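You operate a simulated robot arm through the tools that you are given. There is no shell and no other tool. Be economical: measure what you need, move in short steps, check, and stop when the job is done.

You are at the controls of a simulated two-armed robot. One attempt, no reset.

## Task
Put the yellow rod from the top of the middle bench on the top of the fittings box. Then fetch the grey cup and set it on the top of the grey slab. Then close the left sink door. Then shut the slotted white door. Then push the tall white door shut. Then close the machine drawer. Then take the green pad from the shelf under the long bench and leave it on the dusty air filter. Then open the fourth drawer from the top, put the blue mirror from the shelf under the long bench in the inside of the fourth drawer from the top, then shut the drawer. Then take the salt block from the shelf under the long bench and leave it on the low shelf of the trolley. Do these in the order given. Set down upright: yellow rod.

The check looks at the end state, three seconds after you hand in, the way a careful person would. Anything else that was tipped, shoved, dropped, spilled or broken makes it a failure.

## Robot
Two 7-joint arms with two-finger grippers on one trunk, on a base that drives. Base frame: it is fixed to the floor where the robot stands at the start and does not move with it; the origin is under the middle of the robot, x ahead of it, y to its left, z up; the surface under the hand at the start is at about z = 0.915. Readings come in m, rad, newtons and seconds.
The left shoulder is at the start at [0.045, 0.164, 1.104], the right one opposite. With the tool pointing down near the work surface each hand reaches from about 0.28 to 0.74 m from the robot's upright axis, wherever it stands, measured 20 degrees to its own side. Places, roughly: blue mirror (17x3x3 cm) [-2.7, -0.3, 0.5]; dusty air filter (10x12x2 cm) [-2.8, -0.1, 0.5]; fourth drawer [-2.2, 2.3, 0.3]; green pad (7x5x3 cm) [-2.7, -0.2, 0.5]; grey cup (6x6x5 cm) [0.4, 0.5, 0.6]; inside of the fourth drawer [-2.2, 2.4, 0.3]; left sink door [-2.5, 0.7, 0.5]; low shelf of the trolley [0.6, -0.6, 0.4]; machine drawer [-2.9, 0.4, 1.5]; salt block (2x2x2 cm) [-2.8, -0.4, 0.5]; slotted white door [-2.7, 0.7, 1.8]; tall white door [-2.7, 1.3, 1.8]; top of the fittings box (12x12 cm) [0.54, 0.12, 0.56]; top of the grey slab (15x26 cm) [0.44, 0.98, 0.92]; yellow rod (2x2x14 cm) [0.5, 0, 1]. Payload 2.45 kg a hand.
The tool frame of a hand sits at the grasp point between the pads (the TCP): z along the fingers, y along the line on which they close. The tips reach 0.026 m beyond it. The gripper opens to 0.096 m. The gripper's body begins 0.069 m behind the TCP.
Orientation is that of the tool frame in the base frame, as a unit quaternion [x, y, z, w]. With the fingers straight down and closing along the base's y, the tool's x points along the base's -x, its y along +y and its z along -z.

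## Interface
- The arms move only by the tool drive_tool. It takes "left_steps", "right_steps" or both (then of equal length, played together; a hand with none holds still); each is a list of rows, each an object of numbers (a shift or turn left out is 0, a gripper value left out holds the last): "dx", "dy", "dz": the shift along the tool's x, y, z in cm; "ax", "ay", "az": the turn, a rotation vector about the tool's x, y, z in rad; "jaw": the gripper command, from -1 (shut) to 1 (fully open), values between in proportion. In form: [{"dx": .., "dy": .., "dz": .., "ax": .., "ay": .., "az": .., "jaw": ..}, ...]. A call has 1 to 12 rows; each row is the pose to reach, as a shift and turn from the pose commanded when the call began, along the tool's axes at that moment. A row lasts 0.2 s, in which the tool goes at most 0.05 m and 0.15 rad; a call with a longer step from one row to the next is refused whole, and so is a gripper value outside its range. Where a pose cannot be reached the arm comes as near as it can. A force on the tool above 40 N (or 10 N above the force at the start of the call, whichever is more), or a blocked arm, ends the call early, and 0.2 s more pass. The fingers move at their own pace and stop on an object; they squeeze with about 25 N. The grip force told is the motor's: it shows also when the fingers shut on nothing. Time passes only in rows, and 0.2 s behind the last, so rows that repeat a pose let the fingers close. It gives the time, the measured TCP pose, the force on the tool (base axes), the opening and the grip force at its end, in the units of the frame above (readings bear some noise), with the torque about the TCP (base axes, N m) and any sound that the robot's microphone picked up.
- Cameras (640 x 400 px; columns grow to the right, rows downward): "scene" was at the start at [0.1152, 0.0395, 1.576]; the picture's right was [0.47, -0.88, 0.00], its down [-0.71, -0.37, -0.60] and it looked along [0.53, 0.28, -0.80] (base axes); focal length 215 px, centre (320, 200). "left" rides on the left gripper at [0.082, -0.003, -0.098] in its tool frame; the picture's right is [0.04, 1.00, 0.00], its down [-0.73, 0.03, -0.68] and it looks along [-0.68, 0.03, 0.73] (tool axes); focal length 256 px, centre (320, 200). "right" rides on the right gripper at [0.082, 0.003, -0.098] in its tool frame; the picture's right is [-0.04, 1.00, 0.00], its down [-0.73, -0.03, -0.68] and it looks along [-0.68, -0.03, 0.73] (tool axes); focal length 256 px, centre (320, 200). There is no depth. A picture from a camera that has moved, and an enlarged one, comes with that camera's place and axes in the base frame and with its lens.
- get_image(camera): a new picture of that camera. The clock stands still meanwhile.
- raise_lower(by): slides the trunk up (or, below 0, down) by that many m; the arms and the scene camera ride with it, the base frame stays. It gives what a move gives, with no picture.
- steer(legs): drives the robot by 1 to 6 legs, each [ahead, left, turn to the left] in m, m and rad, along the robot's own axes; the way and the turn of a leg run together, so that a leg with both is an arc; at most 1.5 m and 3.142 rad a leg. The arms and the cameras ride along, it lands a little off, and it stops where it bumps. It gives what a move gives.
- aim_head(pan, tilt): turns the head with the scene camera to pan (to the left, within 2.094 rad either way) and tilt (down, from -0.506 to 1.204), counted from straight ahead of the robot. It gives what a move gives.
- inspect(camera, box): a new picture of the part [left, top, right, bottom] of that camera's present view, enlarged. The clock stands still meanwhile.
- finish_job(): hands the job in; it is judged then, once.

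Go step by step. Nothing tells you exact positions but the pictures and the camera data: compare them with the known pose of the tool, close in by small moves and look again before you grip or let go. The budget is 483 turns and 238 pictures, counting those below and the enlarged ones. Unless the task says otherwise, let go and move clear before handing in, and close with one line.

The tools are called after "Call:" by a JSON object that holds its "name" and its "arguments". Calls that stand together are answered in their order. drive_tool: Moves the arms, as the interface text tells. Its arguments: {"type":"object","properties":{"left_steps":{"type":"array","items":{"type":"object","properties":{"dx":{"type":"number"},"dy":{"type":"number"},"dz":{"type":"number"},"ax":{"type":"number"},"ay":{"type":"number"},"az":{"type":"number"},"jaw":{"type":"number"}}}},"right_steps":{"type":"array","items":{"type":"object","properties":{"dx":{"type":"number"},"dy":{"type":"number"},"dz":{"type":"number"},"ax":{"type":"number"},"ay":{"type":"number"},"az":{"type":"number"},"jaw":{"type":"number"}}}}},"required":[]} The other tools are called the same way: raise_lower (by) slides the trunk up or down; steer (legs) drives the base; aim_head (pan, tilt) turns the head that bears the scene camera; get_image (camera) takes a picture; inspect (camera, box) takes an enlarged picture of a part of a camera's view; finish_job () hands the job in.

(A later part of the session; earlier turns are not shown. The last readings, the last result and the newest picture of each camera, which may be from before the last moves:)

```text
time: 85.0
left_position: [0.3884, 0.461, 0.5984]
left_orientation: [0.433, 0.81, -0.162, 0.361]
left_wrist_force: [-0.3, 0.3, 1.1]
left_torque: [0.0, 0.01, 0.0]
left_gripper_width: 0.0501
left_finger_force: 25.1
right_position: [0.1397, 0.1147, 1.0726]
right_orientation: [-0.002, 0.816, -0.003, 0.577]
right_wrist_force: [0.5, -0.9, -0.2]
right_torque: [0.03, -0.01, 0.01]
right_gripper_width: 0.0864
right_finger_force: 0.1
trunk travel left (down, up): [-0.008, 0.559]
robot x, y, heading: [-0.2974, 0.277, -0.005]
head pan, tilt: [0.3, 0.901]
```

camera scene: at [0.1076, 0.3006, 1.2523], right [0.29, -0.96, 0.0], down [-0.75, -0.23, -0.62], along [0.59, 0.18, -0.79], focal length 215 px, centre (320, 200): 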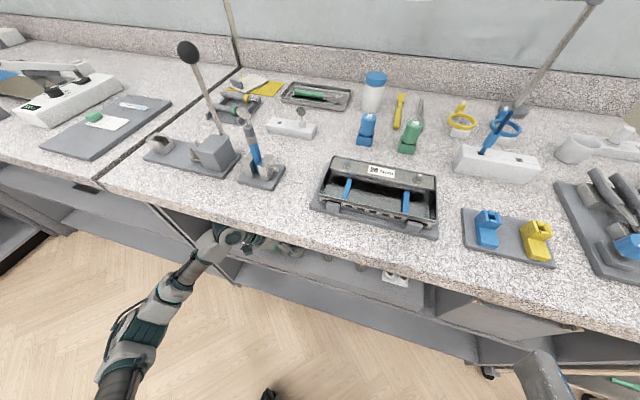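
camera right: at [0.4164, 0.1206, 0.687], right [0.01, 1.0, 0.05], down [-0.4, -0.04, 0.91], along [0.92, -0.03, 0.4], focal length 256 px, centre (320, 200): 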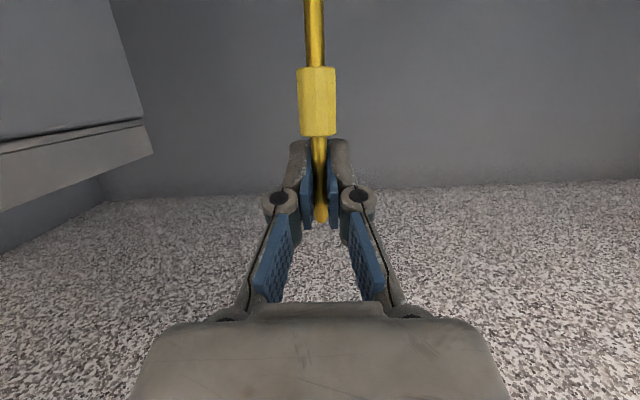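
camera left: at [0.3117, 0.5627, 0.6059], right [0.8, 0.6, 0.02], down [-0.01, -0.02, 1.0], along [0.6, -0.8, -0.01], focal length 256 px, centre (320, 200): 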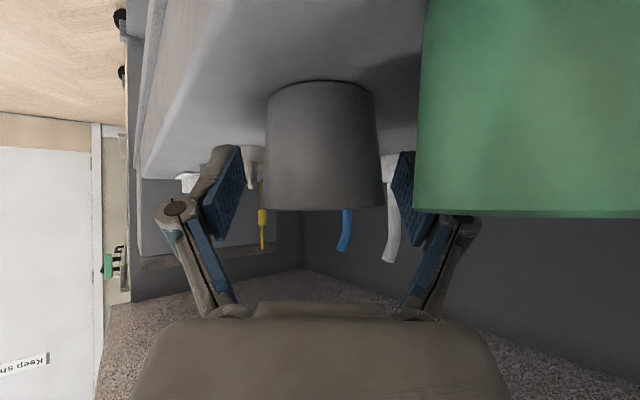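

Gripped. Lift 5.5 cm straight up and back the robot out.

Call:
{"name": "drive_tool", "arguments": {"left_steps": [{"dx": -0.7, "dy": 0.05, "dz": -0.7}, {"dx": -2.0, "dy": 0.15, "dz": -1.9}, {"dx": -3.0, "dy": 0.2, "dz": -2.8}, {"dx": -4.0, "dy": 0.28, "dz": -3.78}, {"dx": -4.0, "dy": 0.28, "dz": -3.78}]}}

Call:
{"name": "get_image", "arguments": {"camera": "left"}}

```text
time: 86.2
left_position: [0.3889, 0.4606, 0.6533]
left_orientation: [0.432, 0.811, -0.16, 0.362]
left_wrist_force: [-0.4, 0.8, -0.1]
left_torque: [0.03, 0.02, 0.01]
left_gripper_width: 0.05
left_finger_force: 24.8
right_position: [0.1414, 0.113, 1.0721]
right_orientation: [-0.003, 0.817, -0.002, 0.577]
right_wrist_force: [0.2, 0.5, 0.1]
right_torque: [-0.02, -0.04, 0.01]
right_gripper_width: 0.0864
right_finger_force: 0.0
trunk travel left (down, up): [-0.008, 0.559]
robot x, y, heading: [-0.2982, 0.2773, -0.004]
head pan, tilt: [0.3, 0.901]
```

```text
182 pictures are left
camera left: at [0.3113, 0.5621, 0.6616], right [0.8, 0.6, 0.02], down [-0.01, -0.02, 1.0], along [0.6, -0.8, -0.01], focal length 256 px, centre (320, 200)
```

left: 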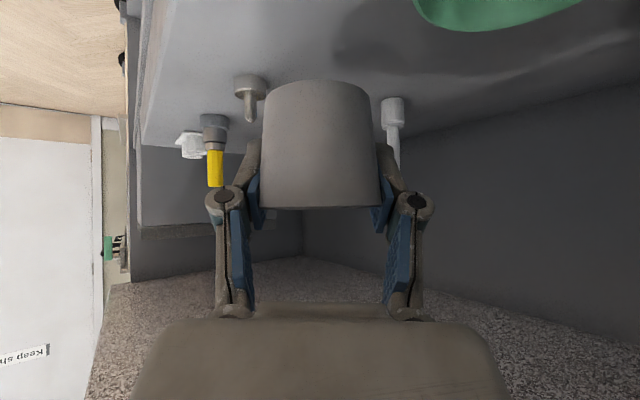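

Held firmly. Back out, shift left toward the grey slab, raise the trunk, and look.

Call:
{"name": "steer", "arguments": {"legs": [[-0.35, 0, 0], [0, 0.45, 0]]}}

Call:
{"name": "raise_lower", "arguments": {"by": 0.4}}

Call:
{"name": "aim_head", "arguments": {"pan": 0.1, "tilt": 0.75}}

Call:
{"name": "get_image", "arguments": {"camera": "scene"}}

```text
time: 90.7
left_position: [0.0418, 0.9044, 0.6554]
left_orientation: [0.434, 0.81, -0.158, 0.361]
left_wrist_force: [-0.5, -1.3, -0.4]
left_torque: [0.03, 0.02, 0.03]
left_gripper_width: 0.05
left_finger_force: 24.7
right_position: [-0.2065, 0.5542, 1.0719]
right_orientation: [0.0, 0.816, 0.001, 0.578]
right_wrist_force: [-0.6, -1.0, 0.6]
right_torque: [0.04, -0.03, 0.06]
right_gripper_width: 0.0863
right_finger_force: 0.0
trunk travel left (down, up): [-0.008, 0.559]
robot x, y, heading: [-0.6425, 0.7266, -0.001]
head pan, tilt: [0.3, 0.901]
```

```text
time: 94.6
left_position: [0.0388, 0.9089, 1.0566]
left_orientation: [0.432, 0.81, -0.16, 0.364]
left_wrist_force: [0.0, -0.3, 0.7]
left_torque: [0.01, 0.0, 0.0]
left_gripper_width: 0.05
left_finger_force: 24.9
right_position: [-0.2106, 0.5622, 1.4759]
right_orientation: [-0.003, 0.816, -0.002, 0.579]
right_wrist_force: [0.8, 0.6, -0.4]
right_torque: [0.01, 0.02, 0.01]
right_gripper_width: 0.0863
right_finger_force: 0.0
trunk travel left (down, up): [-0.408, 0.159]
robot x, y, heading: [-0.6433, 0.7324, -0.003]
head pan, tilt: [0.3, 0.901]
```

```text
time: 95.3
left_position: [0.0396, 0.9085, 1.0587]
left_orientation: [0.433, 0.809, -0.16, 0.364]
left_wrist_force: [0.6, 0.5, 0.8]
left_torque: [0.0, 0.0, -0.03]
left_gripper_width: 0.05
left_finger_force: 24.9
right_position: [-0.2113, 0.5631, 1.4762]
right_orientation: [-0.002, 0.815, -0.002, 0.579]
right_wrist_force: [-0.8, 0.1, -0.2]
right_torque: [-0.01, 0.0, -0.02]
right_gripper_width: 0.0863
right_finger_force: 0.0
trunk travel left (down, up): [-0.408, 0.159]
robot x, y, heading: [-0.6467, 0.7254, -0.009]
head pan, tilt: [0.099, 0.75]
```

```text
181 pictures are left
camera scene: at [-0.5656, 0.736, 1.7232], right [0.1, -1.0, 0.0], down [-0.68, -0.07, -0.73], along [0.72, 0.07, -0.69], focal length 215 px, centre (320, 200)
```

scene: 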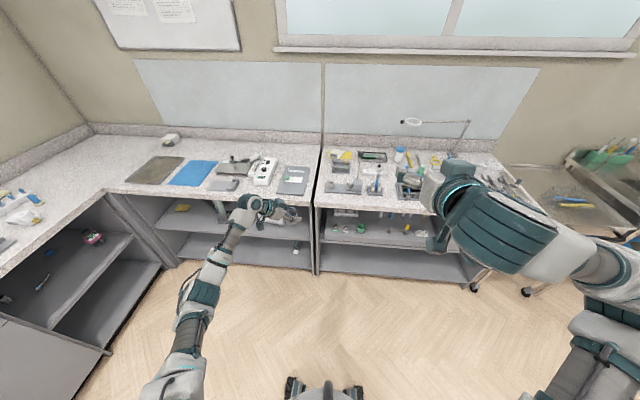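

Call:
{"name": "inspect", "arguments": {"camera": "scene", "box": [220, 145, 340, 220]}}

```text
5.33 times, centred on (280, 182) of scene
camera zoom: at [-0.5656, 0.736, 1.7232], right [0.1, -1.0, 0.0], down [-0.68, -0.07, -0.73], along [0.72, 0.07, -0.69], focal length 1148 px, centre (533, 293)
```

zoom: 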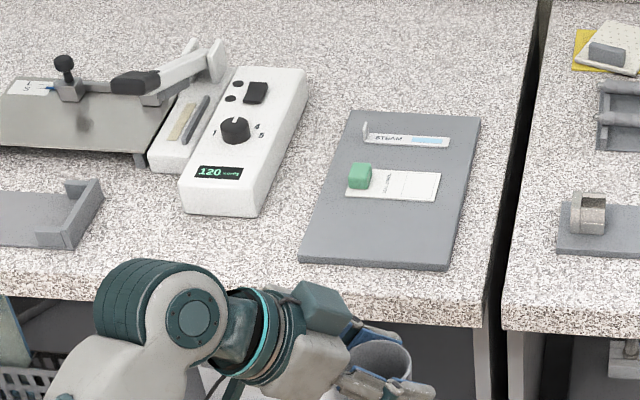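

A free patch on the slab's near half is at about (0.352, 0.985). Drive so the cup is above it.

Call:
{"name": "steer", "arguments": {"legs": [[0.313, 0.076, 0]]}}

Call:
{"name": "inspect", "arguments": {"camera": "scene", "box": [200, 170, 360, 270]}}

Call:
{"name": "get_image", "arguments": {"camera": "left"}}

```text
time: 97.4
left_position: [0.3521, 0.9792, 1.0594]
left_orientation: [0.434, 0.809, -0.16, 0.364]
left_wrist_force: [-0.9, 0.1, -0.1]
left_torque: [-0.03, 0.0, 0.01]
left_gripper_width: 0.0501
left_finger_force: 24.7
right_position: [0.0995, 0.6327, 1.4749]
right_orientation: [-0.001, 0.815, -0.001, 0.58]
right_wrist_force: [0.3, 0.8, -0.2]
right_torque: [-0.02, 0.05, -0.01]
right_gripper_width: 0.0865
right_finger_force: 0.1
trunk travel left (down, up): [-0.408, 0.159]
robot x, y, heading: [-0.3331, 0.8023, -0.004]
head pan, tilt: [0.099, 0.75]
```

```text
4.00 times, centred on (280, 220) of scene
camera zoom: at [-0.2557, 0.806, 1.7235], right [0.09, -1.0, 0.0], down [-0.68, -0.06, -0.73], along [0.73, 0.07, -0.68], focal length 861 px, centre (480, 120)
```

zoom: 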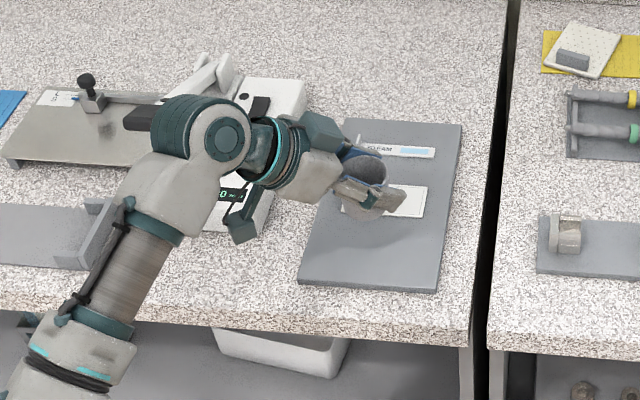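

```text
178 pictures are left
camera left: at [0.2738, 1.0809, 1.0666], right [0.8, 0.6, 0.03], down [-0.02, -0.02, 1.0], along [0.6, -0.8, -0.01], focal length 256 px, centre (320, 200)
```

left: 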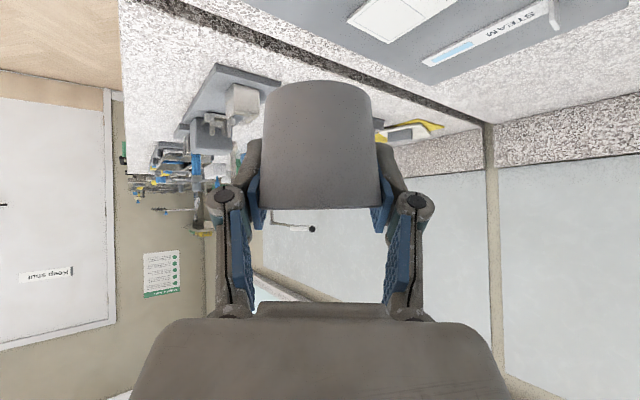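

Aligned. Lowering the cup 8.5 cm toward the slab.

Call:
{"name": "drive_tool", "arguments": {"left_steps": [{"dx": 1.55, "dy": -0.1, "dz": 1.46}, {"dx": 3.1, "dy": -0.2, "dz": 2.92}, {"dx": 4.65, "dy": -0.3, "dz": 4.38}, {"dx": 6.2, "dy": -0.4, "dz": 5.84}, {"dx": 6.2, "dy": -0.4, "dz": 5.84}, {"dx": 6.2, "dy": -0.4, "dz": 5.84}]}}

Call:
{"name": "inspect", "arguments": {"camera": "scene", "box": [200, 170, 360, 270]}}

Call:
{"name": "get_image", "arguments": {"camera": "left"}}

```text
time: 98.8
left_position: [0.3515, 0.9823, 0.9738]
left_orientation: [0.433, 0.808, -0.16, 0.366]
left_wrist_force: [0.6, 0.9, -0.6]
left_torque: [-0.02, -0.01, -0.04]
left_gripper_width: 0.05
left_finger_force: 25.3
right_position: [0.0987, 0.636, 1.4764]
right_orientation: [-0.001, 0.814, -0.003, 0.58]
right_wrist_force: [0.2, -0.3, -0.7]
right_torque: [0.01, 0.0, -0.02]
right_gripper_width: 0.0862
right_finger_force: 0.0
trunk travel left (down, up): [-0.408, 0.159]
robot x, y, heading: [-0.3336, 0.8022, -0.004]
head pan, tilt: [0.099, 0.75]
```

```text
4.00 times, centred on (280, 220) of scene
camera zoom: at [-0.2529, 0.8104, 1.7233], right [0.09, -1.0, 0.0], down [-0.68, -0.06, -0.73], along [0.73, 0.07, -0.68], focal length 861 px, centre (480, 120)
```

zoom: 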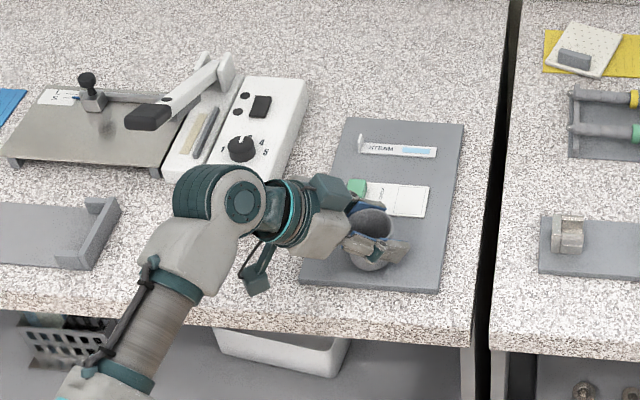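

```text
176 pictures are left
camera left: at [0.2729, 1.0842, 0.9814], right [0.8, 0.6, 0.03], down [-0.02, -0.02, 1.0], along [0.6, -0.8, -0.01], focal length 256 px, centre (320, 200)
```

left: 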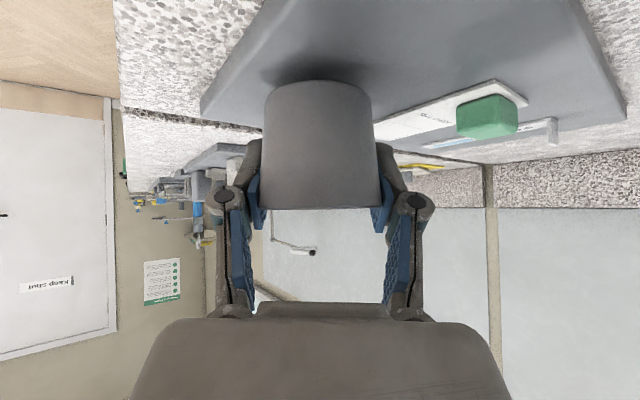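

The cup is over the slab a centimetre up. Creeping down.

Call:
{"name": "drive_tool", "arguments": {"left_steps": [{"dx": 0.36, "dz": 0.34}, {"dx": 0.58, "dz": 0.55}, {"dx": 0.58, "dz": 0.55}]}}

Call:
{"name": "drive_tool", "arguments": {"left_steps": [{"dx": 0.15, "dz": 0.14}, {"dx": 0.15, "dz": 0.14}]}}

Call:
{"name": "get_image", "arguments": {"camera": "left"}}

```text
time: 99.6
left_position: [0.3504, 0.9827, 0.9664]
left_orientation: [0.433, 0.808, -0.16, 0.366]
left_wrist_force: [0.0, 0.6, -0.3]
left_torque: [0.01, 0.03, 0.01]
left_gripper_width: 0.0504
left_finger_force: 24.7
right_position: [0.0961, 0.6358, 1.4756]
right_orientation: [-0.001, 0.814, -0.003, 0.58]
right_wrist_force: [-0.2, -0.2, 1.3]
right_torque: [0.05, 0.02, -0.02]
right_gripper_width: 0.0864
right_finger_force: 0.1
trunk travel left (down, up): [-0.408, 0.159]
robot x, y, heading: [-0.3313, 0.7966, -0.005]
head pan, tilt: [0.099, 0.75]
```

```text
time: 100.2
left_position: [0.3507, 0.9832, 0.9656]
left_orientation: [0.433, 0.808, -0.16, 0.366]
left_wrist_force: [0.8, 1.4, 5.9]
left_torque: [0.01, 0.08, 0.0]
left_gripper_width: 0.0499
left_finger_force: 24.9
right_position: [0.0975, 0.6356, 1.4766]
right_orientation: [-0.002, 0.814, -0.001, 0.581]
right_wrist_force: [0.0, -0.2, 0.4]
right_torque: [0.02, -0.01, 0.04]
right_gripper_width: 0.0863
right_finger_force: 0.1
trunk travel left (down, up): [-0.408, 0.159]
robot x, y, heading: [-0.3342, 0.8032, -0.003]
head pan, tilt: [0.099, 0.75]
```

```text
175 pictures are left
camera left: at [0.274, 1.0839, 0.9723], right [0.8, 0.6, 0.03], down [-0.02, -0.02, 1.0], along [0.6, -0.8, 0.0], focal length 256 px, centre (320, 200)
```

left: 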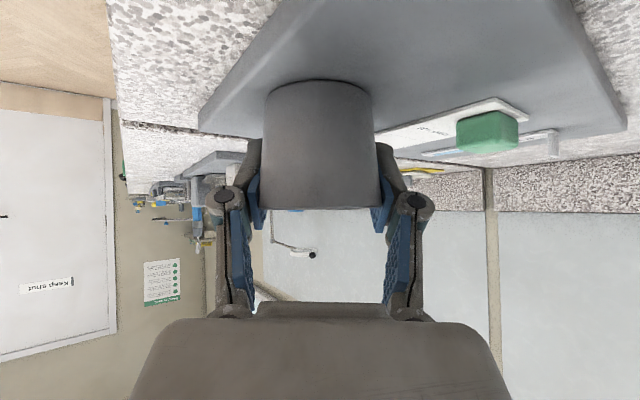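

Contact at 6 N. Open, then rise straight up.

Call:
{"name": "drive_tool", "arguments": {"left_steps": [{"jaw": 0.2}, {"jaw": 0.7}, {"jaw": 0.7}]}}

Call:
{"name": "drive_tool", "arguments": {"left_steps": [{"dx": -1.45, "dy": 0.1, "dz": -1.37}, {"dx": -4.35, "dy": 0.3, "dz": -4.1}, {"dx": -7.25, "dy": 0.5, "dz": -6.87}, {"dx": -10.2, "dy": 0.7, "dz": -9.6}, {"dx": -10.2, "dy": 0.7, "dz": -9.6}]}}

Call:
{"name": "inspect", "arguments": {"camera": "scene", "box": [200, 170, 360, 270]}}

```text
time: 101.0
left_position: [0.351, 0.9816, 0.9639]
left_orientation: [0.434, 0.808, -0.16, 0.364]
left_wrist_force: [0.2, 0.8, -1.1]
left_torque: [0.02, -0.01, 0.02]
left_gripper_width: 0.0814
left_finger_force: 0.0
right_position: [0.0978, 0.635, 1.4759]
right_orientation: [-0.001, 0.814, -0.002, 0.58]
right_wrist_force: [0.1, 0.5, 0.1]
right_torque: [0.0, 0.03, -0.03]
right_gripper_width: 0.0864
right_finger_force: 0.1
trunk travel left (down, up): [-0.408, 0.159]
robot x, y, heading: [-0.3366, 0.8029, -0.006]
head pan, tilt: [0.099, 0.75]
```

```text
time: 102.2
left_position: [0.3495, 0.9823, 1.1046]
left_orientation: [0.434, 0.809, -0.159, 0.364]
left_wrist_force: [0.2, 1.1, 0.5]
left_torque: [0.01, -0.05, -0.01]
left_gripper_width: 0.0816
left_finger_force: 0.1
right_position: [0.0981, 0.6345, 1.477]
right_orientation: [-0.001, 0.814, -0.003, 0.581]
right_wrist_force: [-0.7, 0.9, 1.1]
right_torque: [0.0, 0.01, 0.02]
right_gripper_width: 0.0865
right_finger_force: 0.1
trunk travel left (down, up): [-0.408, 0.159]
robot x, y, heading: [-0.3316, 0.8026, -0.007]
head pan, tilt: [0.099, 0.75]
```

```text
4.00 times, centred on (280, 220) of scene
camera zoom: at [-0.2527, 0.8099, 1.7232], right [0.09, -1.0, 0.0], down [-0.68, -0.06, -0.73], along [0.73, 0.07, -0.69], focal length 861 px, centre (480, 120)
```

zoom: 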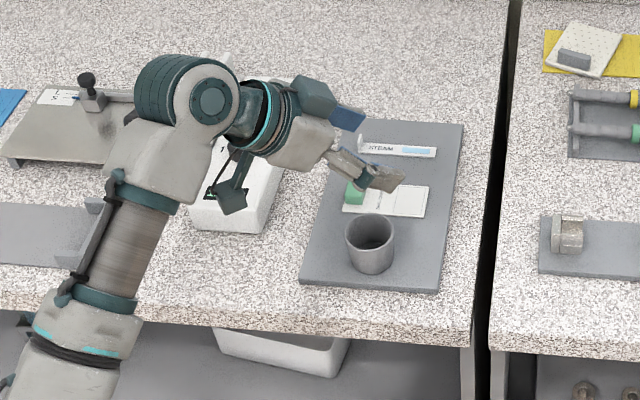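

The cup stands on the slab. Next come the doors on the opposite wall; back off, turn around and look.

Call:
{"name": "steer", "arguments": {"legs": [[-0.5, 0, 0], [0, 0, 3.14]]}}

Call:
{"name": "aim_head", "arguments": {"pan": 0.0, "tilt": 0.35}}

Call:
{"name": "get_image", "arguments": {"camera": "scene"}}

```text
time: 112.5
left_position: [-1.5251, 0.6443, 1.1046]
left_orientation: [0.802, -0.445, -0.363, -0.165]
left_wrist_force: [0.1, 0.0, 0.1]
left_torque: [-0.01, 0.01, 0.01]
left_gripper_width: 0.0819
left_finger_force: 0.1
right_position: [-1.2631, 0.9834, 1.476]
right_orientation: [0.814, -0.011, -0.58, -0.011]
right_wrist_force: [-0.3, -0.5, -0.1]
right_torque: [0.01, 0.0, 0.03]
right_gripper_width: 0.0866
right_finger_force: 0.1
trunk travel left (down, up): [-0.408, 0.159]
robot x, y, heading: [-0.8369, 0.8053, 3.111]
head pan, tilt: [0.099, 0.75]
```

```text
time: 113.3
left_position: [-1.5215, 0.6451, 1.1079]
left_orientation: [0.801, -0.445, -0.364, -0.164]
left_wrist_force: [0.6, -0.5, -0.2]
left_torque: [0.03, 0.0, 0.01]
left_gripper_width: 0.0813
left_finger_force: 0.0
right_position: [-1.2579, 0.9837, 1.4779]
right_orientation: [0.813, -0.011, -0.582, -0.011]
right_wrist_force: [-0.3, -0.4, 0.4]
right_torque: [0.02, 0.0, -0.03]
right_gripper_width: 0.0863
right_finger_force: 0.1
trunk travel left (down, up): [-0.408, 0.159]
robot x, y, heading: [-0.8401, 0.8077, 3.1]
head pan, tilt: [0.0, 0.351]
```

```text
173 pictures are left
camera scene: at [-0.927, 0.8088, 1.7588], right [0.04, 1.0, 0.0], down [0.35, -0.01, -0.94], along [-0.94, 0.03, -0.35], focal length 215 px, centre (320, 200)
```

scene: 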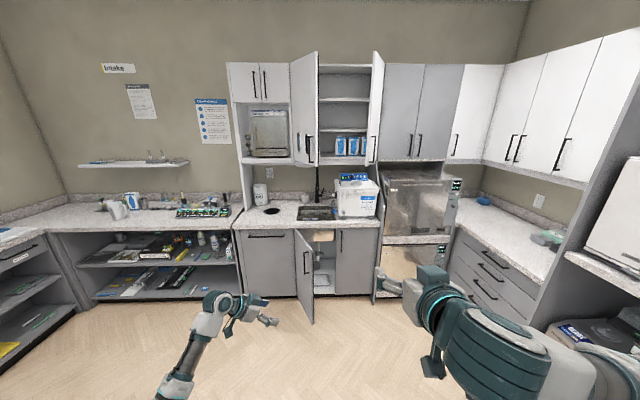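

I see two open upper doors, an open sink door below, and a machine in the upper left cabinet. Zooming in.

Call:
{"name": "inspect", "arguments": {"camera": "scene", "box": [220, 45, 400, 185]}}

Call:
{"name": "inspect", "arguments": {"camera": "scene", "box": [220, 190, 400, 330]}}

```text
2.86 times, centred on (310, 115) of scene
camera zoom: at [-0.927, 0.8088, 1.7588], right [0.04, 1.0, 0.0], down [0.35, -0.01, -0.94], along [-0.94, 0.03, -0.35], focal length 615 px, centre (349, 443)
```

zoom: 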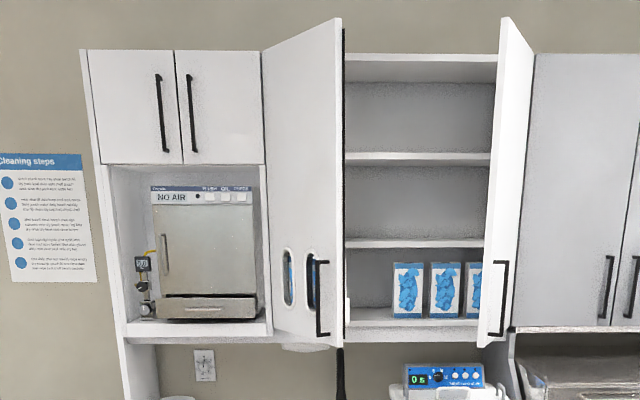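

```text
2.86 times, centred on (310, 260) of scene
camera zoom: at [-0.927, 0.8088, 1.7588], right [0.04, 1.0, 0.0], down [0.35, -0.01, -0.94], along [-0.94, 0.03, -0.35], focal length 615 px, centre (349, 29)
```

zoom: 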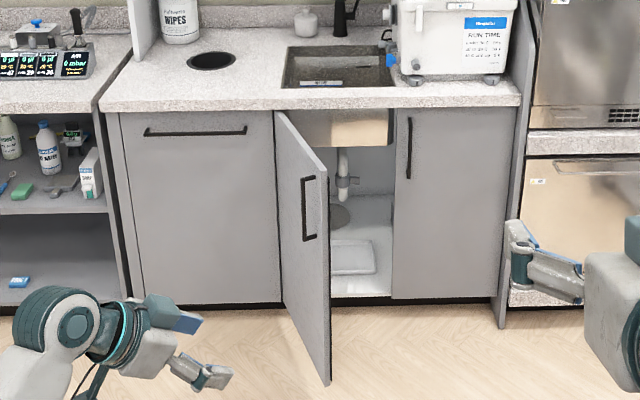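

The slotted door is the left upper one and the tall one the right upper one; the sink door is hinged at about (-2.62, 0.65), open ~64°, with its free edge near (-2.30, 0.80). I'll point the left hand straight ahead, fist closed.

Call:
{"name": "drive_tool", "arguments": {"left_steps": [{"ax": -0.105, "ay": -0.0635, "az": -0.0605, "jaw": -1}, {"ax": -0.211, "ay": -0.127, "az": -0.121, "jaw": -1}, {"ax": -0.316, "ay": -0.19, "az": -0.1815, "jaw": -1}, {"ax": -0.4215, "ay": -0.254, "az": -0.242, "jaw": -1}, {"ax": -0.527, "ay": -0.3175, "az": -0.3025, "jaw": -1}, {"ax": -0.632, "ay": -0.381, "az": -0.363, "jaw": -1}, {"ax": -0.7376, "ay": -0.4445, "az": -0.4235, "jaw": -1}, {"ax": -0.843, "ay": -0.508, "az": -0.484, "jaw": -1}, {"ax": -0.843, "ay": -0.508, "az": -0.484, "jaw": -1}]}}

Call:
{"name": "steer", "arguments": {"legs": [[0.5, 0, 0]]}}

Call:
{"name": "raise_lower", "arguments": {"by": -0.38}}

Call:
{"name": "aim_head", "arguments": {"pan": 0.1, "tilt": 0.6}}

Call:
{"name": "get_image", "arguments": {"camera": "scene"}}

```text
time: 115.3
left_position: [-1.5222, 0.6458, 1.1057]
left_orientation: [0.764, -0.011, -0.645, -0.011]
left_wrist_force: [0.0, 0.1, -0.4]
left_torque: [0.01, 0.0, 0.02]
left_gripper_width: 0.0
left_finger_force: 25.3
right_position: [-1.2581, 0.987, 1.4783]
right_orientation: [0.813, -0.011, -0.582, -0.01]
right_wrist_force: [-0.4, 0.1, 0.9]
right_torque: [-0.01, 0.01, 0.01]
right_gripper_width: 0.0864
right_finger_force: 0.1
trunk travel left (down, up): [-0.408, 0.159]
robot x, y, heading: [-0.8382, 0.8066, 3.104]
head pan, tilt: [0.0, 0.351]
```

```text
time: 118.3
left_position: [-2.0222, 0.6632, 1.107]
left_orientation: [0.764, -0.011, -0.644, -0.01]
left_wrist_force: [-0.6, 0.1, -0.2]
left_torque: [-0.01, 0.02, 0.01]
left_gripper_width: 0.0
left_finger_force: 25.4
right_position: [-1.7571, 1.0021, 1.4789]
right_orientation: [0.813, -0.011, -0.583, -0.011]
right_wrist_force: [0.1, 0.0, 0.4]
right_torque: [0.0, 0.0, -0.01]
right_gripper_width: 0.0865
right_finger_force: 0.0
trunk travel left (down, up): [-0.408, 0.159]
robot x, y, heading: [-1.3403, 0.8232, 3.106]
head pan, tilt: [0.0, 0.351]
```

```text
time: 122.0
left_position: [-2.0191, 0.6635, 0.7296]
left_orientation: [0.763, -0.011, -0.646, -0.011]
left_wrist_force: [-0.2, 1.0, -0.7]
left_torque: [0.01, 0.0, -0.01]
left_gripper_width: 0.0
left_finger_force: 25.0
right_position: [-1.7542, 1.0039, 1.1005]
right_orientation: [0.812, -0.012, -0.583, -0.011]
right_wrist_force: [0.5, -0.5, -1.1]
right_torque: [0.01, 0.01, -0.02]
right_gripper_width: 0.0866
right_finger_force: 0.1
trunk travel left (down, up): [-0.028, 0.539]
robot x, y, heading: [-1.3411, 0.8229, 3.104]
head pan, tilt: [0.0, 0.351]
```

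```text
time: 122.7
left_position: [-2.0204, 0.6642, 0.7282]
left_orientation: [0.764, -0.012, -0.645, -0.012]
left_wrist_force: [0.2, 0.8, 0.2]
left_torque: [-0.01, -0.02, 0.01]
left_gripper_width: 0.0
left_finger_force: 25.3
right_position: [-1.7566, 1.0042, 1.0991]
right_orientation: [0.813, -0.011, -0.582, -0.011]
right_wrist_force: [-0.1, 0.4, 0.5]
right_torque: [0.04, -0.02, 0.01]
right_gripper_width: 0.0861
right_finger_force: 0.1
trunk travel left (down, up): [-0.028, 0.539]
robot x, y, heading: [-1.3416, 0.8246, 3.104]
head pan, tilt: [0.099, 0.6]
```

```text
170 pictures are left
camera scene: at [-1.7332, 0.8305, 1.3071], right [-0.06, 1.0, 0.0], down [0.57, 0.03, -0.82], along [-0.82, -0.05, -0.57], focal length 215 px, centre (320, 200)
```

scene: 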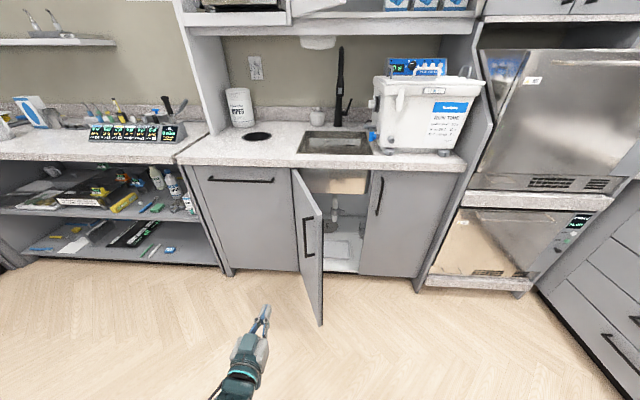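

I'll lower the fist to z≈0.53 (below the handle) and drive in along the left of the open door.

Call:
{"name": "drive_tool", "arguments": {"left_steps": [{"dx": 4.9, "dz": 0.9}, {"dx": 9.8, "dz": 1.7}, {"dx": 14.7, "dz": 2.6}, {"dx": 19.7, "dz": 3.5}, {"dx": 19.7, "dz": 3.5}]}}

Call:
{"name": "steer", "arguments": {"legs": [[0.33, 0, 0]]}}

Call:
{"name": "aim_head", "arguments": {"pan": 0.1, "tilt": 0.9}}

Call:
{"name": "get_image", "arguments": {"camera": "scene"}}

```text
refused: row 4 steps farther than a row can; nothing moved
```

```text
time: 124.9
left_position: [-2.3487, 0.6749, 0.7272]
left_orientation: [0.764, -0.011, -0.645, -0.01]
left_wrist_force: [-0.3, 0.5, -0.6]
left_torque: [-0.01, 0.01, 0.03]
left_gripper_width: 0.0
left_finger_force: 25.4
right_position: [-2.0847, 1.0145, 1.099]
right_orientation: [0.812, -0.011, -0.583, -0.011]
right_wrist_force: [0.2, 0.4, 0.5]
right_torque: [-0.02, 0.03, 0.0]
right_gripper_width: 0.0862
right_finger_force: 0.1
trunk travel left (down, up): [-0.028, 0.539]
robot x, y, heading: [-1.666, 0.835, 3.105]
head pan, tilt: [0.099, 0.6]
```

```text
time: 125.7
left_position: [-2.3467, 0.6739, 0.7307]
left_orientation: [0.762, -0.01, -0.647, -0.01]
left_wrist_force: [-0.2, 0.7, 0.8]
left_torque: [-0.02, 0.0, -0.01]
left_gripper_width: 0.0
left_finger_force: 25.2
right_position: [-2.0797, 1.0127, 1.1003]
right_orientation: [0.811, -0.011, -0.585, -0.011]
right_wrist_force: [0.2, -0.9, -0.9]
right_torque: [0.02, -0.05, 0.05]
right_gripper_width: 0.0864
right_finger_force: 0.0
trunk travel left (down, up): [-0.028, 0.539]
robot x, y, heading: [-1.6653, 0.8324, 3.106]
head pan, tilt: [0.099, 0.901]
```

```text
169 pictures are left
camera scene: at [-2.0493, 0.8432, 1.2824], right [-0.06, 1.0, 0.0], down [0.79, 0.05, -0.62], along [-0.62, -0.04, -0.79], focal length 215 px, centre (320, 200)
```

scene: 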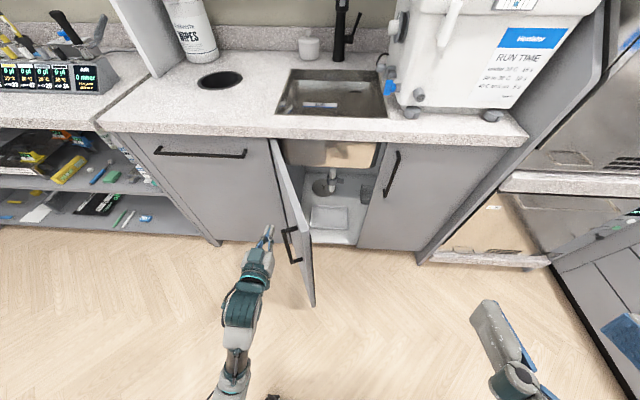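

Clear of the door. Now lower the fist to z≈0.53.

Call:
{"name": "drive_tool", "arguments": {"left_steps": [{"dx": 4.8, "dz": 0.9}, {"dx": 9.6, "dz": 1.7}, {"dx": 14.4, "dz": 2.6}, {"dx": 19.2, "dz": 3.4}, {"dx": 19.2, "dz": 3.4}]}}

Call:
{"name": "get_image", "arguments": {"camera": "scene"}}

```text
time: 126.9
left_position: [-2.3476, 0.6755, 0.5361]
left_orientation: [0.762, -0.011, -0.647, -0.011]
left_wrist_force: [0.9, 0.7, -0.1]
left_torque: [0.02, -0.01, 0.02]
left_gripper_width: 0.0001
left_finger_force: 25.3
right_position: [-2.0796, 1.0139, 1.1013]
right_orientation: [0.811, -0.011, -0.585, -0.011]
right_wrist_force: [-0.3, -0.2, -0.7]
right_torque: [-0.05, 0.01, -0.02]
right_gripper_width: 0.0863
right_finger_force: 0.1
trunk travel left (down, up): [-0.028, 0.539]
robot x, y, heading: [-1.6689, 0.8324, 3.105]
head pan, tilt: [0.099, 0.901]
```

```text
168 pictures are left
camera scene: at [-2.0485, 0.8433, 1.2826], right [-0.06, 1.0, 0.0], down [0.79, 0.05, -0.62], along [-0.62, -0.04, -0.79], focal length 215 px, centre (320, 200)
```

scene: 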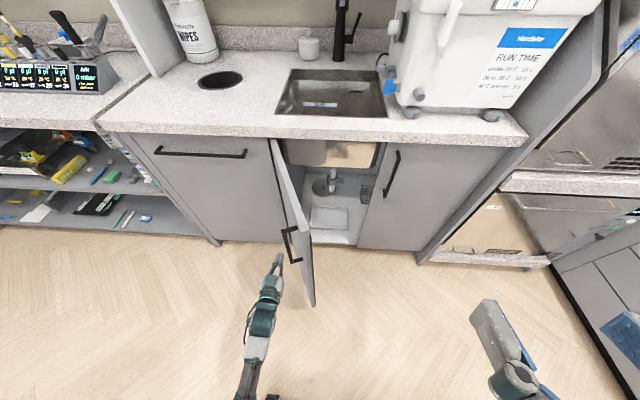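

Now sweep the fist against the door's outer face toward closing.

Call:
{"name": "drive_tool", "arguments": {"left_steps": [{"dy": -2.5}, {"dy": -5, "dz": 0.5}, {"dy": -8, "dz": 1.2, "dx": -0.2}, {"dy": -11.5, "dz": 3.5, "dx": -0.6}, {"dy": -14.5, "dz": 6.0, "dx": -1.0}, {"dy": -17, "dz": 8.7, "dx": -1.5}]}}

Call:
{"name": "get_image", "arguments": {"camera": "scene"}}

```text
time: 128.3
left_position: [-2.4327, 0.8491, 0.5379]
left_orientation: [0.762, -0.012, -0.647, -0.011]
left_wrist_force: [0.5, 0.0, 0.1]
left_torque: [0.04, -0.01, -0.04]
left_gripper_width: 0.0
left_finger_force: 25.3
right_position: [-2.0797, 1.0149, 1.1011]
right_orientation: [0.811, -0.011, -0.585, -0.011]
right_wrist_force: [0.2, 0.4, -0.2]
right_torque: [-0.01, -0.02, -0.02]
right_gripper_width: 0.0863
right_finger_force: 0.0
trunk travel left (down, up): [-0.028, 0.539]
robot x, y, heading: [-1.667, 0.8357, 3.106]
head pan, tilt: [0.099, 0.901]
```

```text
167 pictures are left
camera scene: at [-2.0497, 0.8449, 1.2821], right [-0.06, 1.0, 0.0], down [0.79, 0.05, -0.62], along [-0.61, -0.04, -0.79], focal length 215 px, centre (320, 200)
```

scene: 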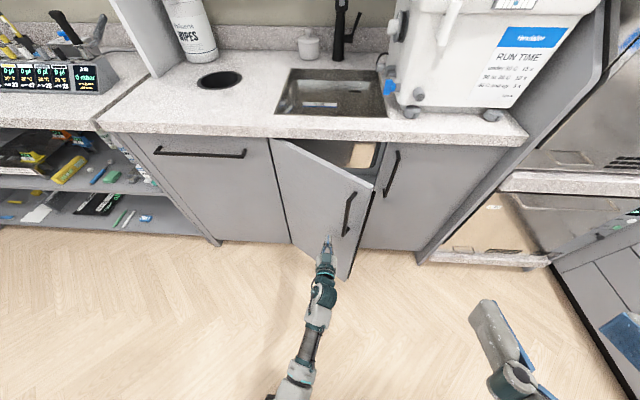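

The door is swinging shut. Drive forward a bit and push the rest with the arm.

Call:
{"name": "steer", "arguments": {"legs": [[0.08, 0, 0]]}}

Call:
{"name": "drive_tool", "arguments": {"left_steps": [{"dy": -1, "dz": 1.5, "dx": -0.25}, {"dy": -2, "dz": 3.0, "dx": -0.5}, {"dy": -2, "dz": 4.5, "dx": -0.8}, {"dy": -2, "dz": 6.0, "dx": -1.05}, {"dy": -2, "dz": 7.5, "dx": -1.3}, {"dy": -2, "dz": 8.5, "dx": -1.5}]}}

Call:
{"name": "get_image", "arguments": {"camera": "scene"}}

```text
time: 129.4
left_position: [-2.5108, 0.8511, 0.5368]
left_orientation: [0.763, -0.011, -0.647, -0.011]
left_wrist_force: [0.3, 0.8, -0.2]
left_torque: [-0.04, 0.02, -0.02]
left_gripper_width: 0.0
left_finger_force: 25.1
right_position: [-2.1606, 1.0184, 1.1002]
right_orientation: [0.812, -0.011, -0.584, -0.011]
right_wrist_force: [-1.1, -0.8, -0.2]
right_torque: [0.03, 0.02, 0.0]
right_gripper_width: 0.0864
right_finger_force: 0.0
trunk travel left (down, up): [-0.028, 0.539]
robot x, y, heading: [-1.7434, 0.8376, 3.106]
head pan, tilt: [0.099, 0.901]
```

```text
time: 130.8
left_position: [-2.5955, 0.8737, 0.5427]
left_orientation: [0.761, -0.011, -0.649, -0.012]
left_wrist_force: [-0.7, -0.5, -0.1]
left_torque: [-0.02, 0.02, 0.02]
left_gripper_width: 0.0
left_finger_force: 25.2
right_position: [-2.1525, 1.018, 1.1029]
right_orientation: [0.81, -0.01, -0.587, -0.011]
right_wrist_force: [0.2, 0.4, 0.0]
right_torque: [-0.02, 0.0, -0.01]
right_gripper_width: 0.0863
right_finger_force: 0.1
trunk travel left (down, up): [-0.028, 0.539]
robot x, y, heading: [-1.7458, 0.8339, 3.104]
head pan, tilt: [0.099, 0.901]
```

```text
166 pictures are left
camera scene: at [-2.1298, 0.8474, 1.2821], right [-0.06, 1.0, 0.0], down [0.79, 0.05, -0.62], along [-0.61, -0.04, -0.79], focal length 215 px, centre (320, 200)
```

scene: 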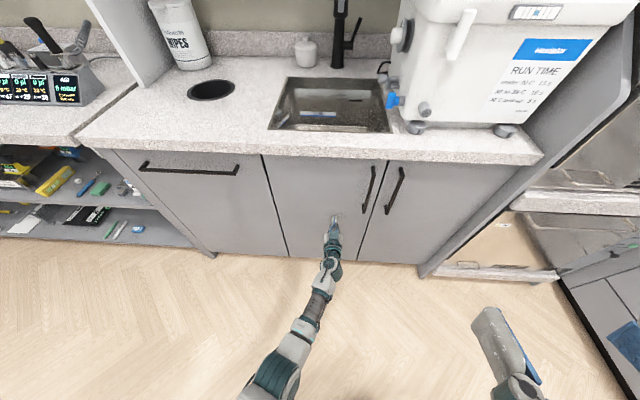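

Nearly closed; press a little more until it meets its stop.

Call:
{"name": "drive_tool", "arguments": {"left_steps": [{"dy": -1, "dz": 0.7, "dx": -0.12}, {"dy": -2, "dz": 1.4, "dx": -0.24}, {"dy": -2, "dz": 2.2, "dx": -0.37}, {"dy": -2, "dz": 3, "dx": -0.5}]}}

Call:
{"name": "inspect", "arguments": {"camera": "scene", "box": [230, 130, 430, 280]}}

```text
time: 131.1
left_position: [-2.5974, 0.8775, 0.5439]
left_orientation: [0.759, -0.008, -0.65, -0.01]
left_wrist_force: [0.4, 0.6, 0.4]
left_torque: [-0.03, -0.01, 0.02]
left_gripper_width: 0.0001
left_finger_force: 28.4
right_position: [-2.1463, 1.0144, 1.1064]
right_orientation: [0.807, -0.01, -0.59, -0.012]
right_wrist_force: [-0.6, 0.2, -0.2]
right_torque: [0.01, -0.03, 0.0]
right_gripper_width: 0.0863
right_finger_force: 0.0
trunk travel left (down, up): [-0.028, 0.539]
robot x, y, heading: [-1.7462, 0.8408, 3.108]
head pan, tilt: [0.099, 0.901]
stopped in row 1 (left hand): the force on the tool passed its limit at 59 N (the readings are from after the stop); the commanded pose is now the measured one
```

```text
2.67 times, centred on (330, 205) of scene
camera zoom: at [-2.1288, 0.8463, 1.2825], right [-0.06, 1.0, 0.0], down [0.79, 0.05, -0.62], along [-0.62, -0.04, -0.79], focal length 574 px, centre (293, 187)
```

zoom: 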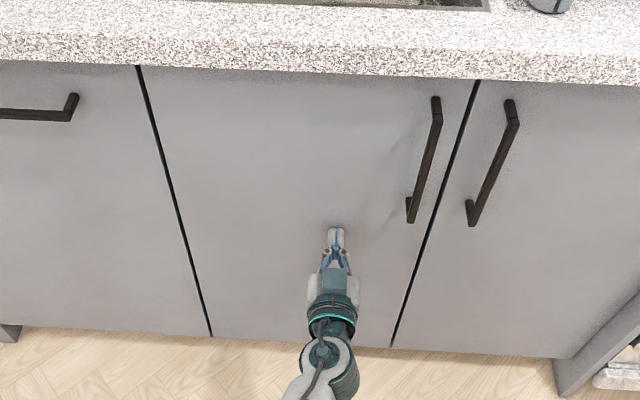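

Sink door is shut. Back off, raise the trunk fully, and lift the fist for the slotted upper door.

Call:
{"name": "steer", "arguments": {"legs": [[-0.45, 0, 0]]}}

Call:
{"name": "raise_lower", "arguments": {"by": 0.53}}

Call:
{"name": "drive_tool", "arguments": {"left_steps": [{"dx": -4, "dy": 1.1, "dz": -1.6}, {"dx": -8, "dy": 2.2, "dz": -3.2}, {"dx": -12, "dy": 3.4, "dz": -4.8}, {"dx": -16, "dy": 4.5, "dz": -6.4}, {"dx": -20, "dy": 5.7, "dz": -8.2}, {"dx": -24, "dy": 6.8, "dz": -10}, {"dx": -28, "dy": 8, "dz": -11.6}, {"dx": -32, "dy": 9, "dz": -13.2}]}}

Call:
{"name": "drive_tool", "arguments": {"left_steps": [{"dx": -4, "dy": 1.1, "dz": -1.6}, {"dx": -8, "dy": 2.2, "dz": -3.2}, {"dx": -12, "dy": 3.4, "dz": -4.8}, {"dx": -16, "dy": 4.5, "dz": -6.4}, {"dx": -20, "dy": 5.7, "dz": -8.2}, {"dx": -24, "dy": 6.8, "dz": -10}, {"dx": -28, "dy": 8, "dz": -11.6}, {"dx": -32, "dy": 9, "dz": -13.2}]}}

Call:
{"name": "aim_head", "arguments": {"pan": 0.0, "tilt": 0.1}}

Call:
{"name": "get_image", "arguments": {"camera": "scene"}}

```text
time: 133.9
left_position: [-2.1477, 0.8609, 0.5447]
left_orientation: [0.76, -0.006, -0.65, -0.008]
left_wrist_force: [-0.6, 0.4, 0.1]
left_torque: [0.01, -0.01, 0.04]
left_gripper_width: 0.0
left_finger_force: 28.4
right_position: [-1.6986, 0.9995, 1.1057]
right_orientation: [0.808, -0.009, -0.589, -0.011]
right_wrist_force: [-0.3, -0.3, 0.8]
right_torque: [-0.01, 0.03, -0.02]
right_gripper_width: 0.0865
right_finger_force: 0.0
trunk travel left (down, up): [-0.028, 0.539]
robot x, y, heading: [-1.2999, 0.8226, 3.107]
head pan, tilt: [0.099, 0.901]
```

```text
refused: 0.53 is not a number from -0.4 to 0.4
```

```text
time: 135.7
left_position: [-2.063, 0.7665, 0.8859]
left_orientation: [0.758, -0.005, -0.652, -0.008]
left_wrist_force: [-0.4, 0.2, -0.3]
left_torque: [-0.02, -0.01, -0.01]
left_gripper_width: 0.0001
left_finger_force: 28.4
right_position: [-1.6925, 0.9971, 1.1087]
right_orientation: [0.807, -0.008, -0.591, -0.01]
right_wrist_force: [-0.2, 0.0, 0.5]
right_torque: [-0.02, 0.0, 0.01]
right_gripper_width: 0.0861
right_finger_force: 0.1
trunk travel left (down, up): [-0.028, 0.539]
robot x, y, heading: [-1.2963, 0.8237, 3.109]
head pan, tilt: [0.099, 0.901]
```

```text
time: 137.5
left_position: [-1.9804, 0.6714, 1.2231]
left_orientation: [0.757, -0.007, -0.653, -0.01]
left_wrist_force: [0.5, -0.1, -0.4]
left_torque: [-0.02, -0.03, -0.01]
left_gripper_width: 0.0
left_finger_force: 28.6
right_position: [-1.6924, 0.997, 1.1091]
right_orientation: [0.806, -0.008, -0.592, -0.011]
right_wrist_force: [-0.1, -0.4, -0.2]
right_torque: [0.0, 0.01, 0.0]
right_gripper_width: 0.0861
right_finger_force: 0.0
trunk travel left (down, up): [-0.028, 0.539]
robot x, y, heading: [-1.2994, 0.8243, 3.106]
head pan, tilt: [0.099, 0.901]
```

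```text
time: 138.6
left_position: [-1.9827, 0.672, 1.2206]
left_orientation: [0.758, -0.006, -0.652, -0.008]
left_wrist_force: [-0.7, 0.0, 0.0]
left_torque: [-0.05, 0.0, 0.02]
left_gripper_width: 0.0001
left_finger_force: 28.3
right_position: [-1.6939, 0.9968, 1.109]
right_orientation: [0.806, -0.007, -0.591, -0.009]
right_wrist_force: [-0.2, -0.2, 0.2]
right_torque: [-0.01, 0.03, -0.01]
right_gripper_width: 0.0864
right_finger_force: 0.0
trunk travel left (down, up): [-0.028, 0.539]
robot x, y, heading: [-1.2971, 0.8192, 3.111]
head pan, tilt: [0.0, 0.099]
```

```text
164 pictures are left
camera scene: at [-1.6976, 0.8379, 1.3529], right [0.03, 1.0, 0.0], down [0.11, 0.0, -0.99], along [-0.99, 0.03, -0.11], focal length 215 px, centre (320, 200)
```

scene: 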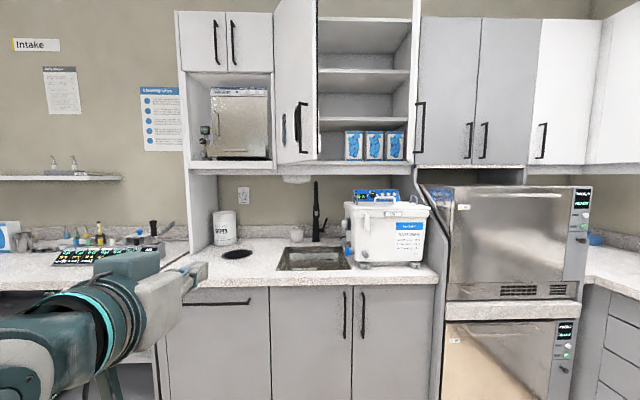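

Sink door confirmed shut. Raise the trunk, lift the fist to z≈1.75 and drive forward to the left of the slotted door.

Call:
{"name": "raise_lower", "arguments": {"by": 0.4}}

Call:
{"name": "drive_tool", "arguments": {"left_steps": [{"dx": -4.3, "dz": -0.7}, {"dx": -8.6, "dz": -1.5}, {"dx": -12.8, "dz": -2.2}, {"dx": -12.8, "dz": -2.2}]}}

Call:
{"name": "steer", "arguments": {"legs": [[0.55, 0, 0]]}}

Call:
{"name": "get_image", "arguments": {"camera": "scene"}}

```text
time: 142.4
left_position: [-1.9846, 0.6731, 1.6199]
left_orientation: [0.757, -0.006, -0.653, -0.009]
left_wrist_force: [-0.6, 0.8, 0.3]
left_torque: [0.04, 0.01, 0.0]
left_gripper_width: 0.0
left_finger_force: 28.5
right_position: [-1.6942, 0.9977, 1.5086]
right_orientation: [0.806, -0.009, -0.591, -0.011]
right_wrist_force: [0.1, -0.2, -0.4]
right_torque: [0.01, -0.01, 0.01]
right_gripper_width: 0.0863
right_finger_force: 0.1
trunk travel left (down, up): [-0.428, 0.139]
robot x, y, heading: [-1.3003, 0.8233, 3.114]
head pan, tilt: [0.0, 0.099]
```

```text
time: 143.4
left_position: [-1.9641, 0.6674, 1.7295]
left_orientation: [0.759, -0.007, -0.652, -0.01]
left_wrist_force: [0.0, 0.7, -0.5]
left_torque: [0.0, 0.0, -0.03]
left_gripper_width: 0.0003
left_finger_force: 28.1
left hand out of reach, approached as far as the arm can: row 3, 4
right_position: [-1.6954, 0.9976, 1.5067]
right_orientation: [0.807, -0.008, -0.59, -0.011]
right_wrist_force: [0.7, 0.1, 0.4]
right_torque: [-0.04, 0.0, -0.01]
right_gripper_width: 0.0865
right_finger_force: 0.0
trunk travel left (down, up): [-0.428, 0.139]
robot x, y, heading: [-1.2964, 0.8189, 3.111]
head pan, tilt: [0.0, 0.099]
```

```text
time: 146.6
left_position: [-2.5106, 0.6882, 1.7313]
left_orientation: [0.758, -0.008, -0.652, -0.01]
left_wrist_force: [-0.1, 0.3, 0.4]
left_torque: [0.0, -0.01, 0.01]
left_gripper_width: 0.0002
left_finger_force: 28.6
right_position: [-2.2403, 1.0166, 1.5109]
right_orientation: [0.806, -0.009, -0.592, -0.012]
right_wrist_force: [0.3, -0.2, 0.3]
right_torque: [-0.02, -0.01, 0.0]
right_gripper_width: 0.0865
right_finger_force: 0.1
trunk travel left (down, up): [-0.428, 0.139]
robot x, y, heading: [-1.8435, 0.8408, 3.104]
head pan, tilt: [0.0, 0.099]
```

```text
163 pictures are left
camera scene: at [-1.9278, 0.8462, 1.8025], right [0.04, 1.0, 0.0], down [0.1, 0.0, -0.99], along [-0.99, 0.04, -0.1], focal length 215 px, centre (320, 200)
```

scene: 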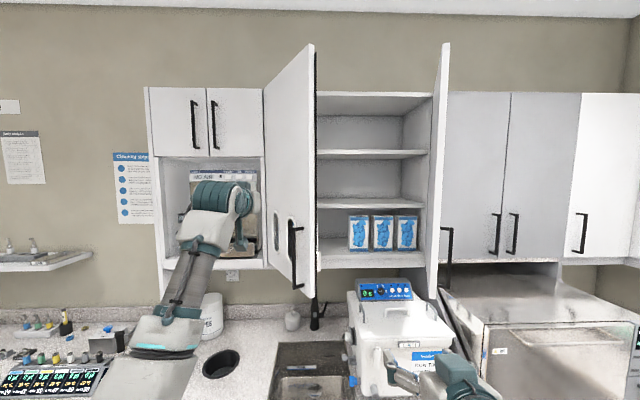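

The fist is left of the slotted door. I'll raise the trunk for reach, shift toward the door, then push by driving forward.

Call:
{"name": "raise_lower", "arguments": {"by": 0.13}}

Call:
{"name": "drive_tool", "arguments": {"left_steps": [{"dx": 3.3, "dy": -2.7, "dz": 0.6}, {"dx": 6.6, "dy": -5.4, "dz": 1.2}, {"dx": 9.8, "dy": -8, "dz": 1.7}, {"dx": 9.8, "dy": -8, "dz": 1.7}]}}

Call:
{"name": "steer", "arguments": {"legs": [[0.2, 0, 0]]}}

Call:
{"name": "get_image", "arguments": {"camera": "scene"}}

```text
time: 148.2
left_position: [-2.5082, 0.6887, 1.862]
left_orientation: [0.758, -0.007, -0.652, -0.009]
left_wrist_force: [0.5, 0.0, 0.5]
left_torque: [-0.03, 0.02, 0.0]
left_gripper_width: 0.0
left_finger_force: 28.7
right_position: [-2.2384, 1.0169, 1.6396]
right_orientation: [0.806, -0.01, -0.592, -0.012]
right_wrist_force: [1.0, -0.7, -1.1]
right_torque: [0.01, 0.03, 0.03]
right_gripper_width: 0.0863
right_finger_force: 0.0
trunk travel left (down, up): [-0.558, 0.009]
robot x, y, heading: [-1.8463, 0.8404, 3.107]
head pan, tilt: [0.0, 0.099]
```

```text
time: 149.2
left_position: [-2.5406, 0.771, 1.8097]
left_orientation: [0.758, -0.006, -0.652, -0.009]
left_wrist_force: [-0.2, -0.6, 0.4]
left_torque: [0.02, -0.01, 0.01]
left_gripper_width: 0.0003
left_finger_force: 28.2
left hand out of reach, approached as far as the arm can: row 1, 2, 3, 4
right_position: [-2.2364, 1.0179, 1.6406]
right_orientation: [0.806, -0.009, -0.592, -0.012]
right_wrist_force: [-0.4, -0.2, -0.2]
right_torque: [0.03, 0.04, 0.01]
right_gripper_width: 0.0865
right_finger_force: 0.0
trunk travel left (down, up): [-0.558, 0.009]
robot x, y, heading: [-1.8483, 0.8439, 3.11]
head pan, tilt: [0.0, 0.099]
```

```text
time: 150.8
left_position: [-2.7343, 0.7763, 1.8123]
left_orientation: [0.756, -0.007, -0.655, -0.01]
left_wrist_force: [0.9, 0.1, 0.5]
left_torque: [0.01, -0.03, 0.0]
left_gripper_width: 0.0
left_finger_force: 28.4
right_position: [-2.4325, 1.0233, 1.6416]
right_orientation: [0.804, -0.009, -0.594, -0.012]
right_wrist_force: [0.0, -0.4, -0.3]
right_torque: [0.0, -0.03, 0.0]
right_gripper_width: 0.0865
right_finger_force: 0.0
trunk travel left (down, up): [-0.558, 0.009]
robot x, y, heading: [-2.0464, 0.8459, 3.102]
head pan, tilt: [0.0, 0.099]
```

```text
162 pictures are left
camera scene: at [-2.1155, 0.8531, 1.9325], right [0.03, 1.0, 0.0], down [0.1, 0.0, -1.0], along [-0.99, 0.03, -0.1], focal length 215 px, centre (320, 200)
```

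scene: 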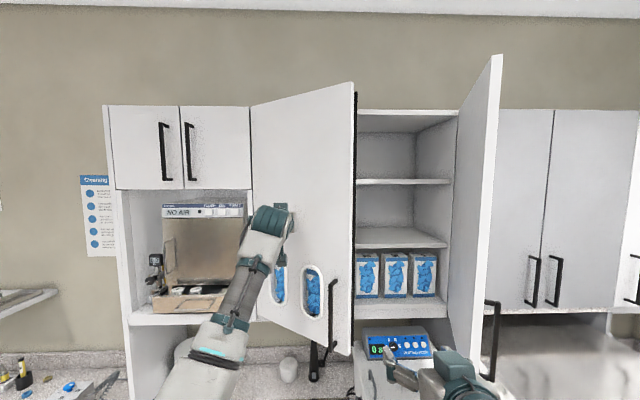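

The door is closing. Sweep a bit to the right and drive forward more.

Call:
{"name": "drive_tool", "arguments": {"left_steps": [{"dy": -3, "dz": 0}, {"dy": -6, "dz": 0}, {"dy": -9, "dz": 0}, {"dy": -9, "dz": 0}]}}

Call:
{"name": "steer", "arguments": {"legs": [[0.06, 0, 0]]}}

Call:
{"name": "get_image", "arguments": {"camera": "scene"}}

```text
time: 151.8
left_position: [-2.7256, 0.854, 1.7971]
left_orientation: [0.757, -0.006, -0.653, -0.009]
left_wrist_force: [-0.6, -0.2, -0.4]
left_torque: [0.02, 0.0, 0.0]
left_gripper_width: 0.0001
left_finger_force: 28.6
left hand out of reach, approached as far as the arm can: row 1, 2, 3, 4
right_position: [-2.4368, 1.0243, 1.6412]
right_orientation: [0.804, -0.009, -0.594, -0.012]
right_wrist_force: [-0.1, 0.3, -0.6]
right_torque: [-0.04, 0.01, 0.01]
right_gripper_width: 0.0863
right_finger_force: 0.0
trunk travel left (down, up): [-0.558, 0.009]
robot x, y, heading: [-2.0501, 0.8501, 3.108]
head pan, tilt: [0.0, 0.099]
```

```text
time: 152.7
left_position: [-2.7667, 0.8577, 1.8086]
left_orientation: [0.752, -0.007, -0.659, -0.009]
left_wrist_force: [2.0, 1.0, 1.2]
left_torque: [-0.01, -0.06, 0.0]
left_gripper_width: 0.0
left_finger_force: 28.4
right_position: [-2.4802, 1.0256, 1.6465]
right_orientation: [0.8, -0.009, -0.599, -0.012]
right_wrist_force: [1.2, 0.6, 0.8]
right_torque: [0.0, -0.06, -0.02]
right_gripper_width: 0.0863
right_finger_force: 0.3
trunk travel left (down, up): [-0.558, 0.009]
robot x, y, heading: [-2.113, 0.8514, 3.108]
head pan, tilt: [0.0, 0.099]
```

```text
161 pictures are left
camera scene: at [-2.1683, 0.858, 1.9328], right [0.03, 1.0, 0.0], down [0.09, -0.01, -1.0], along [-1.0, 0.03, -0.09], focal length 215 px, centre (320, 200)
```

scene: 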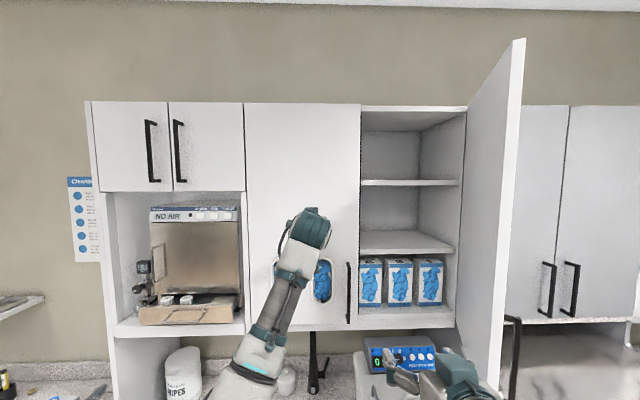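

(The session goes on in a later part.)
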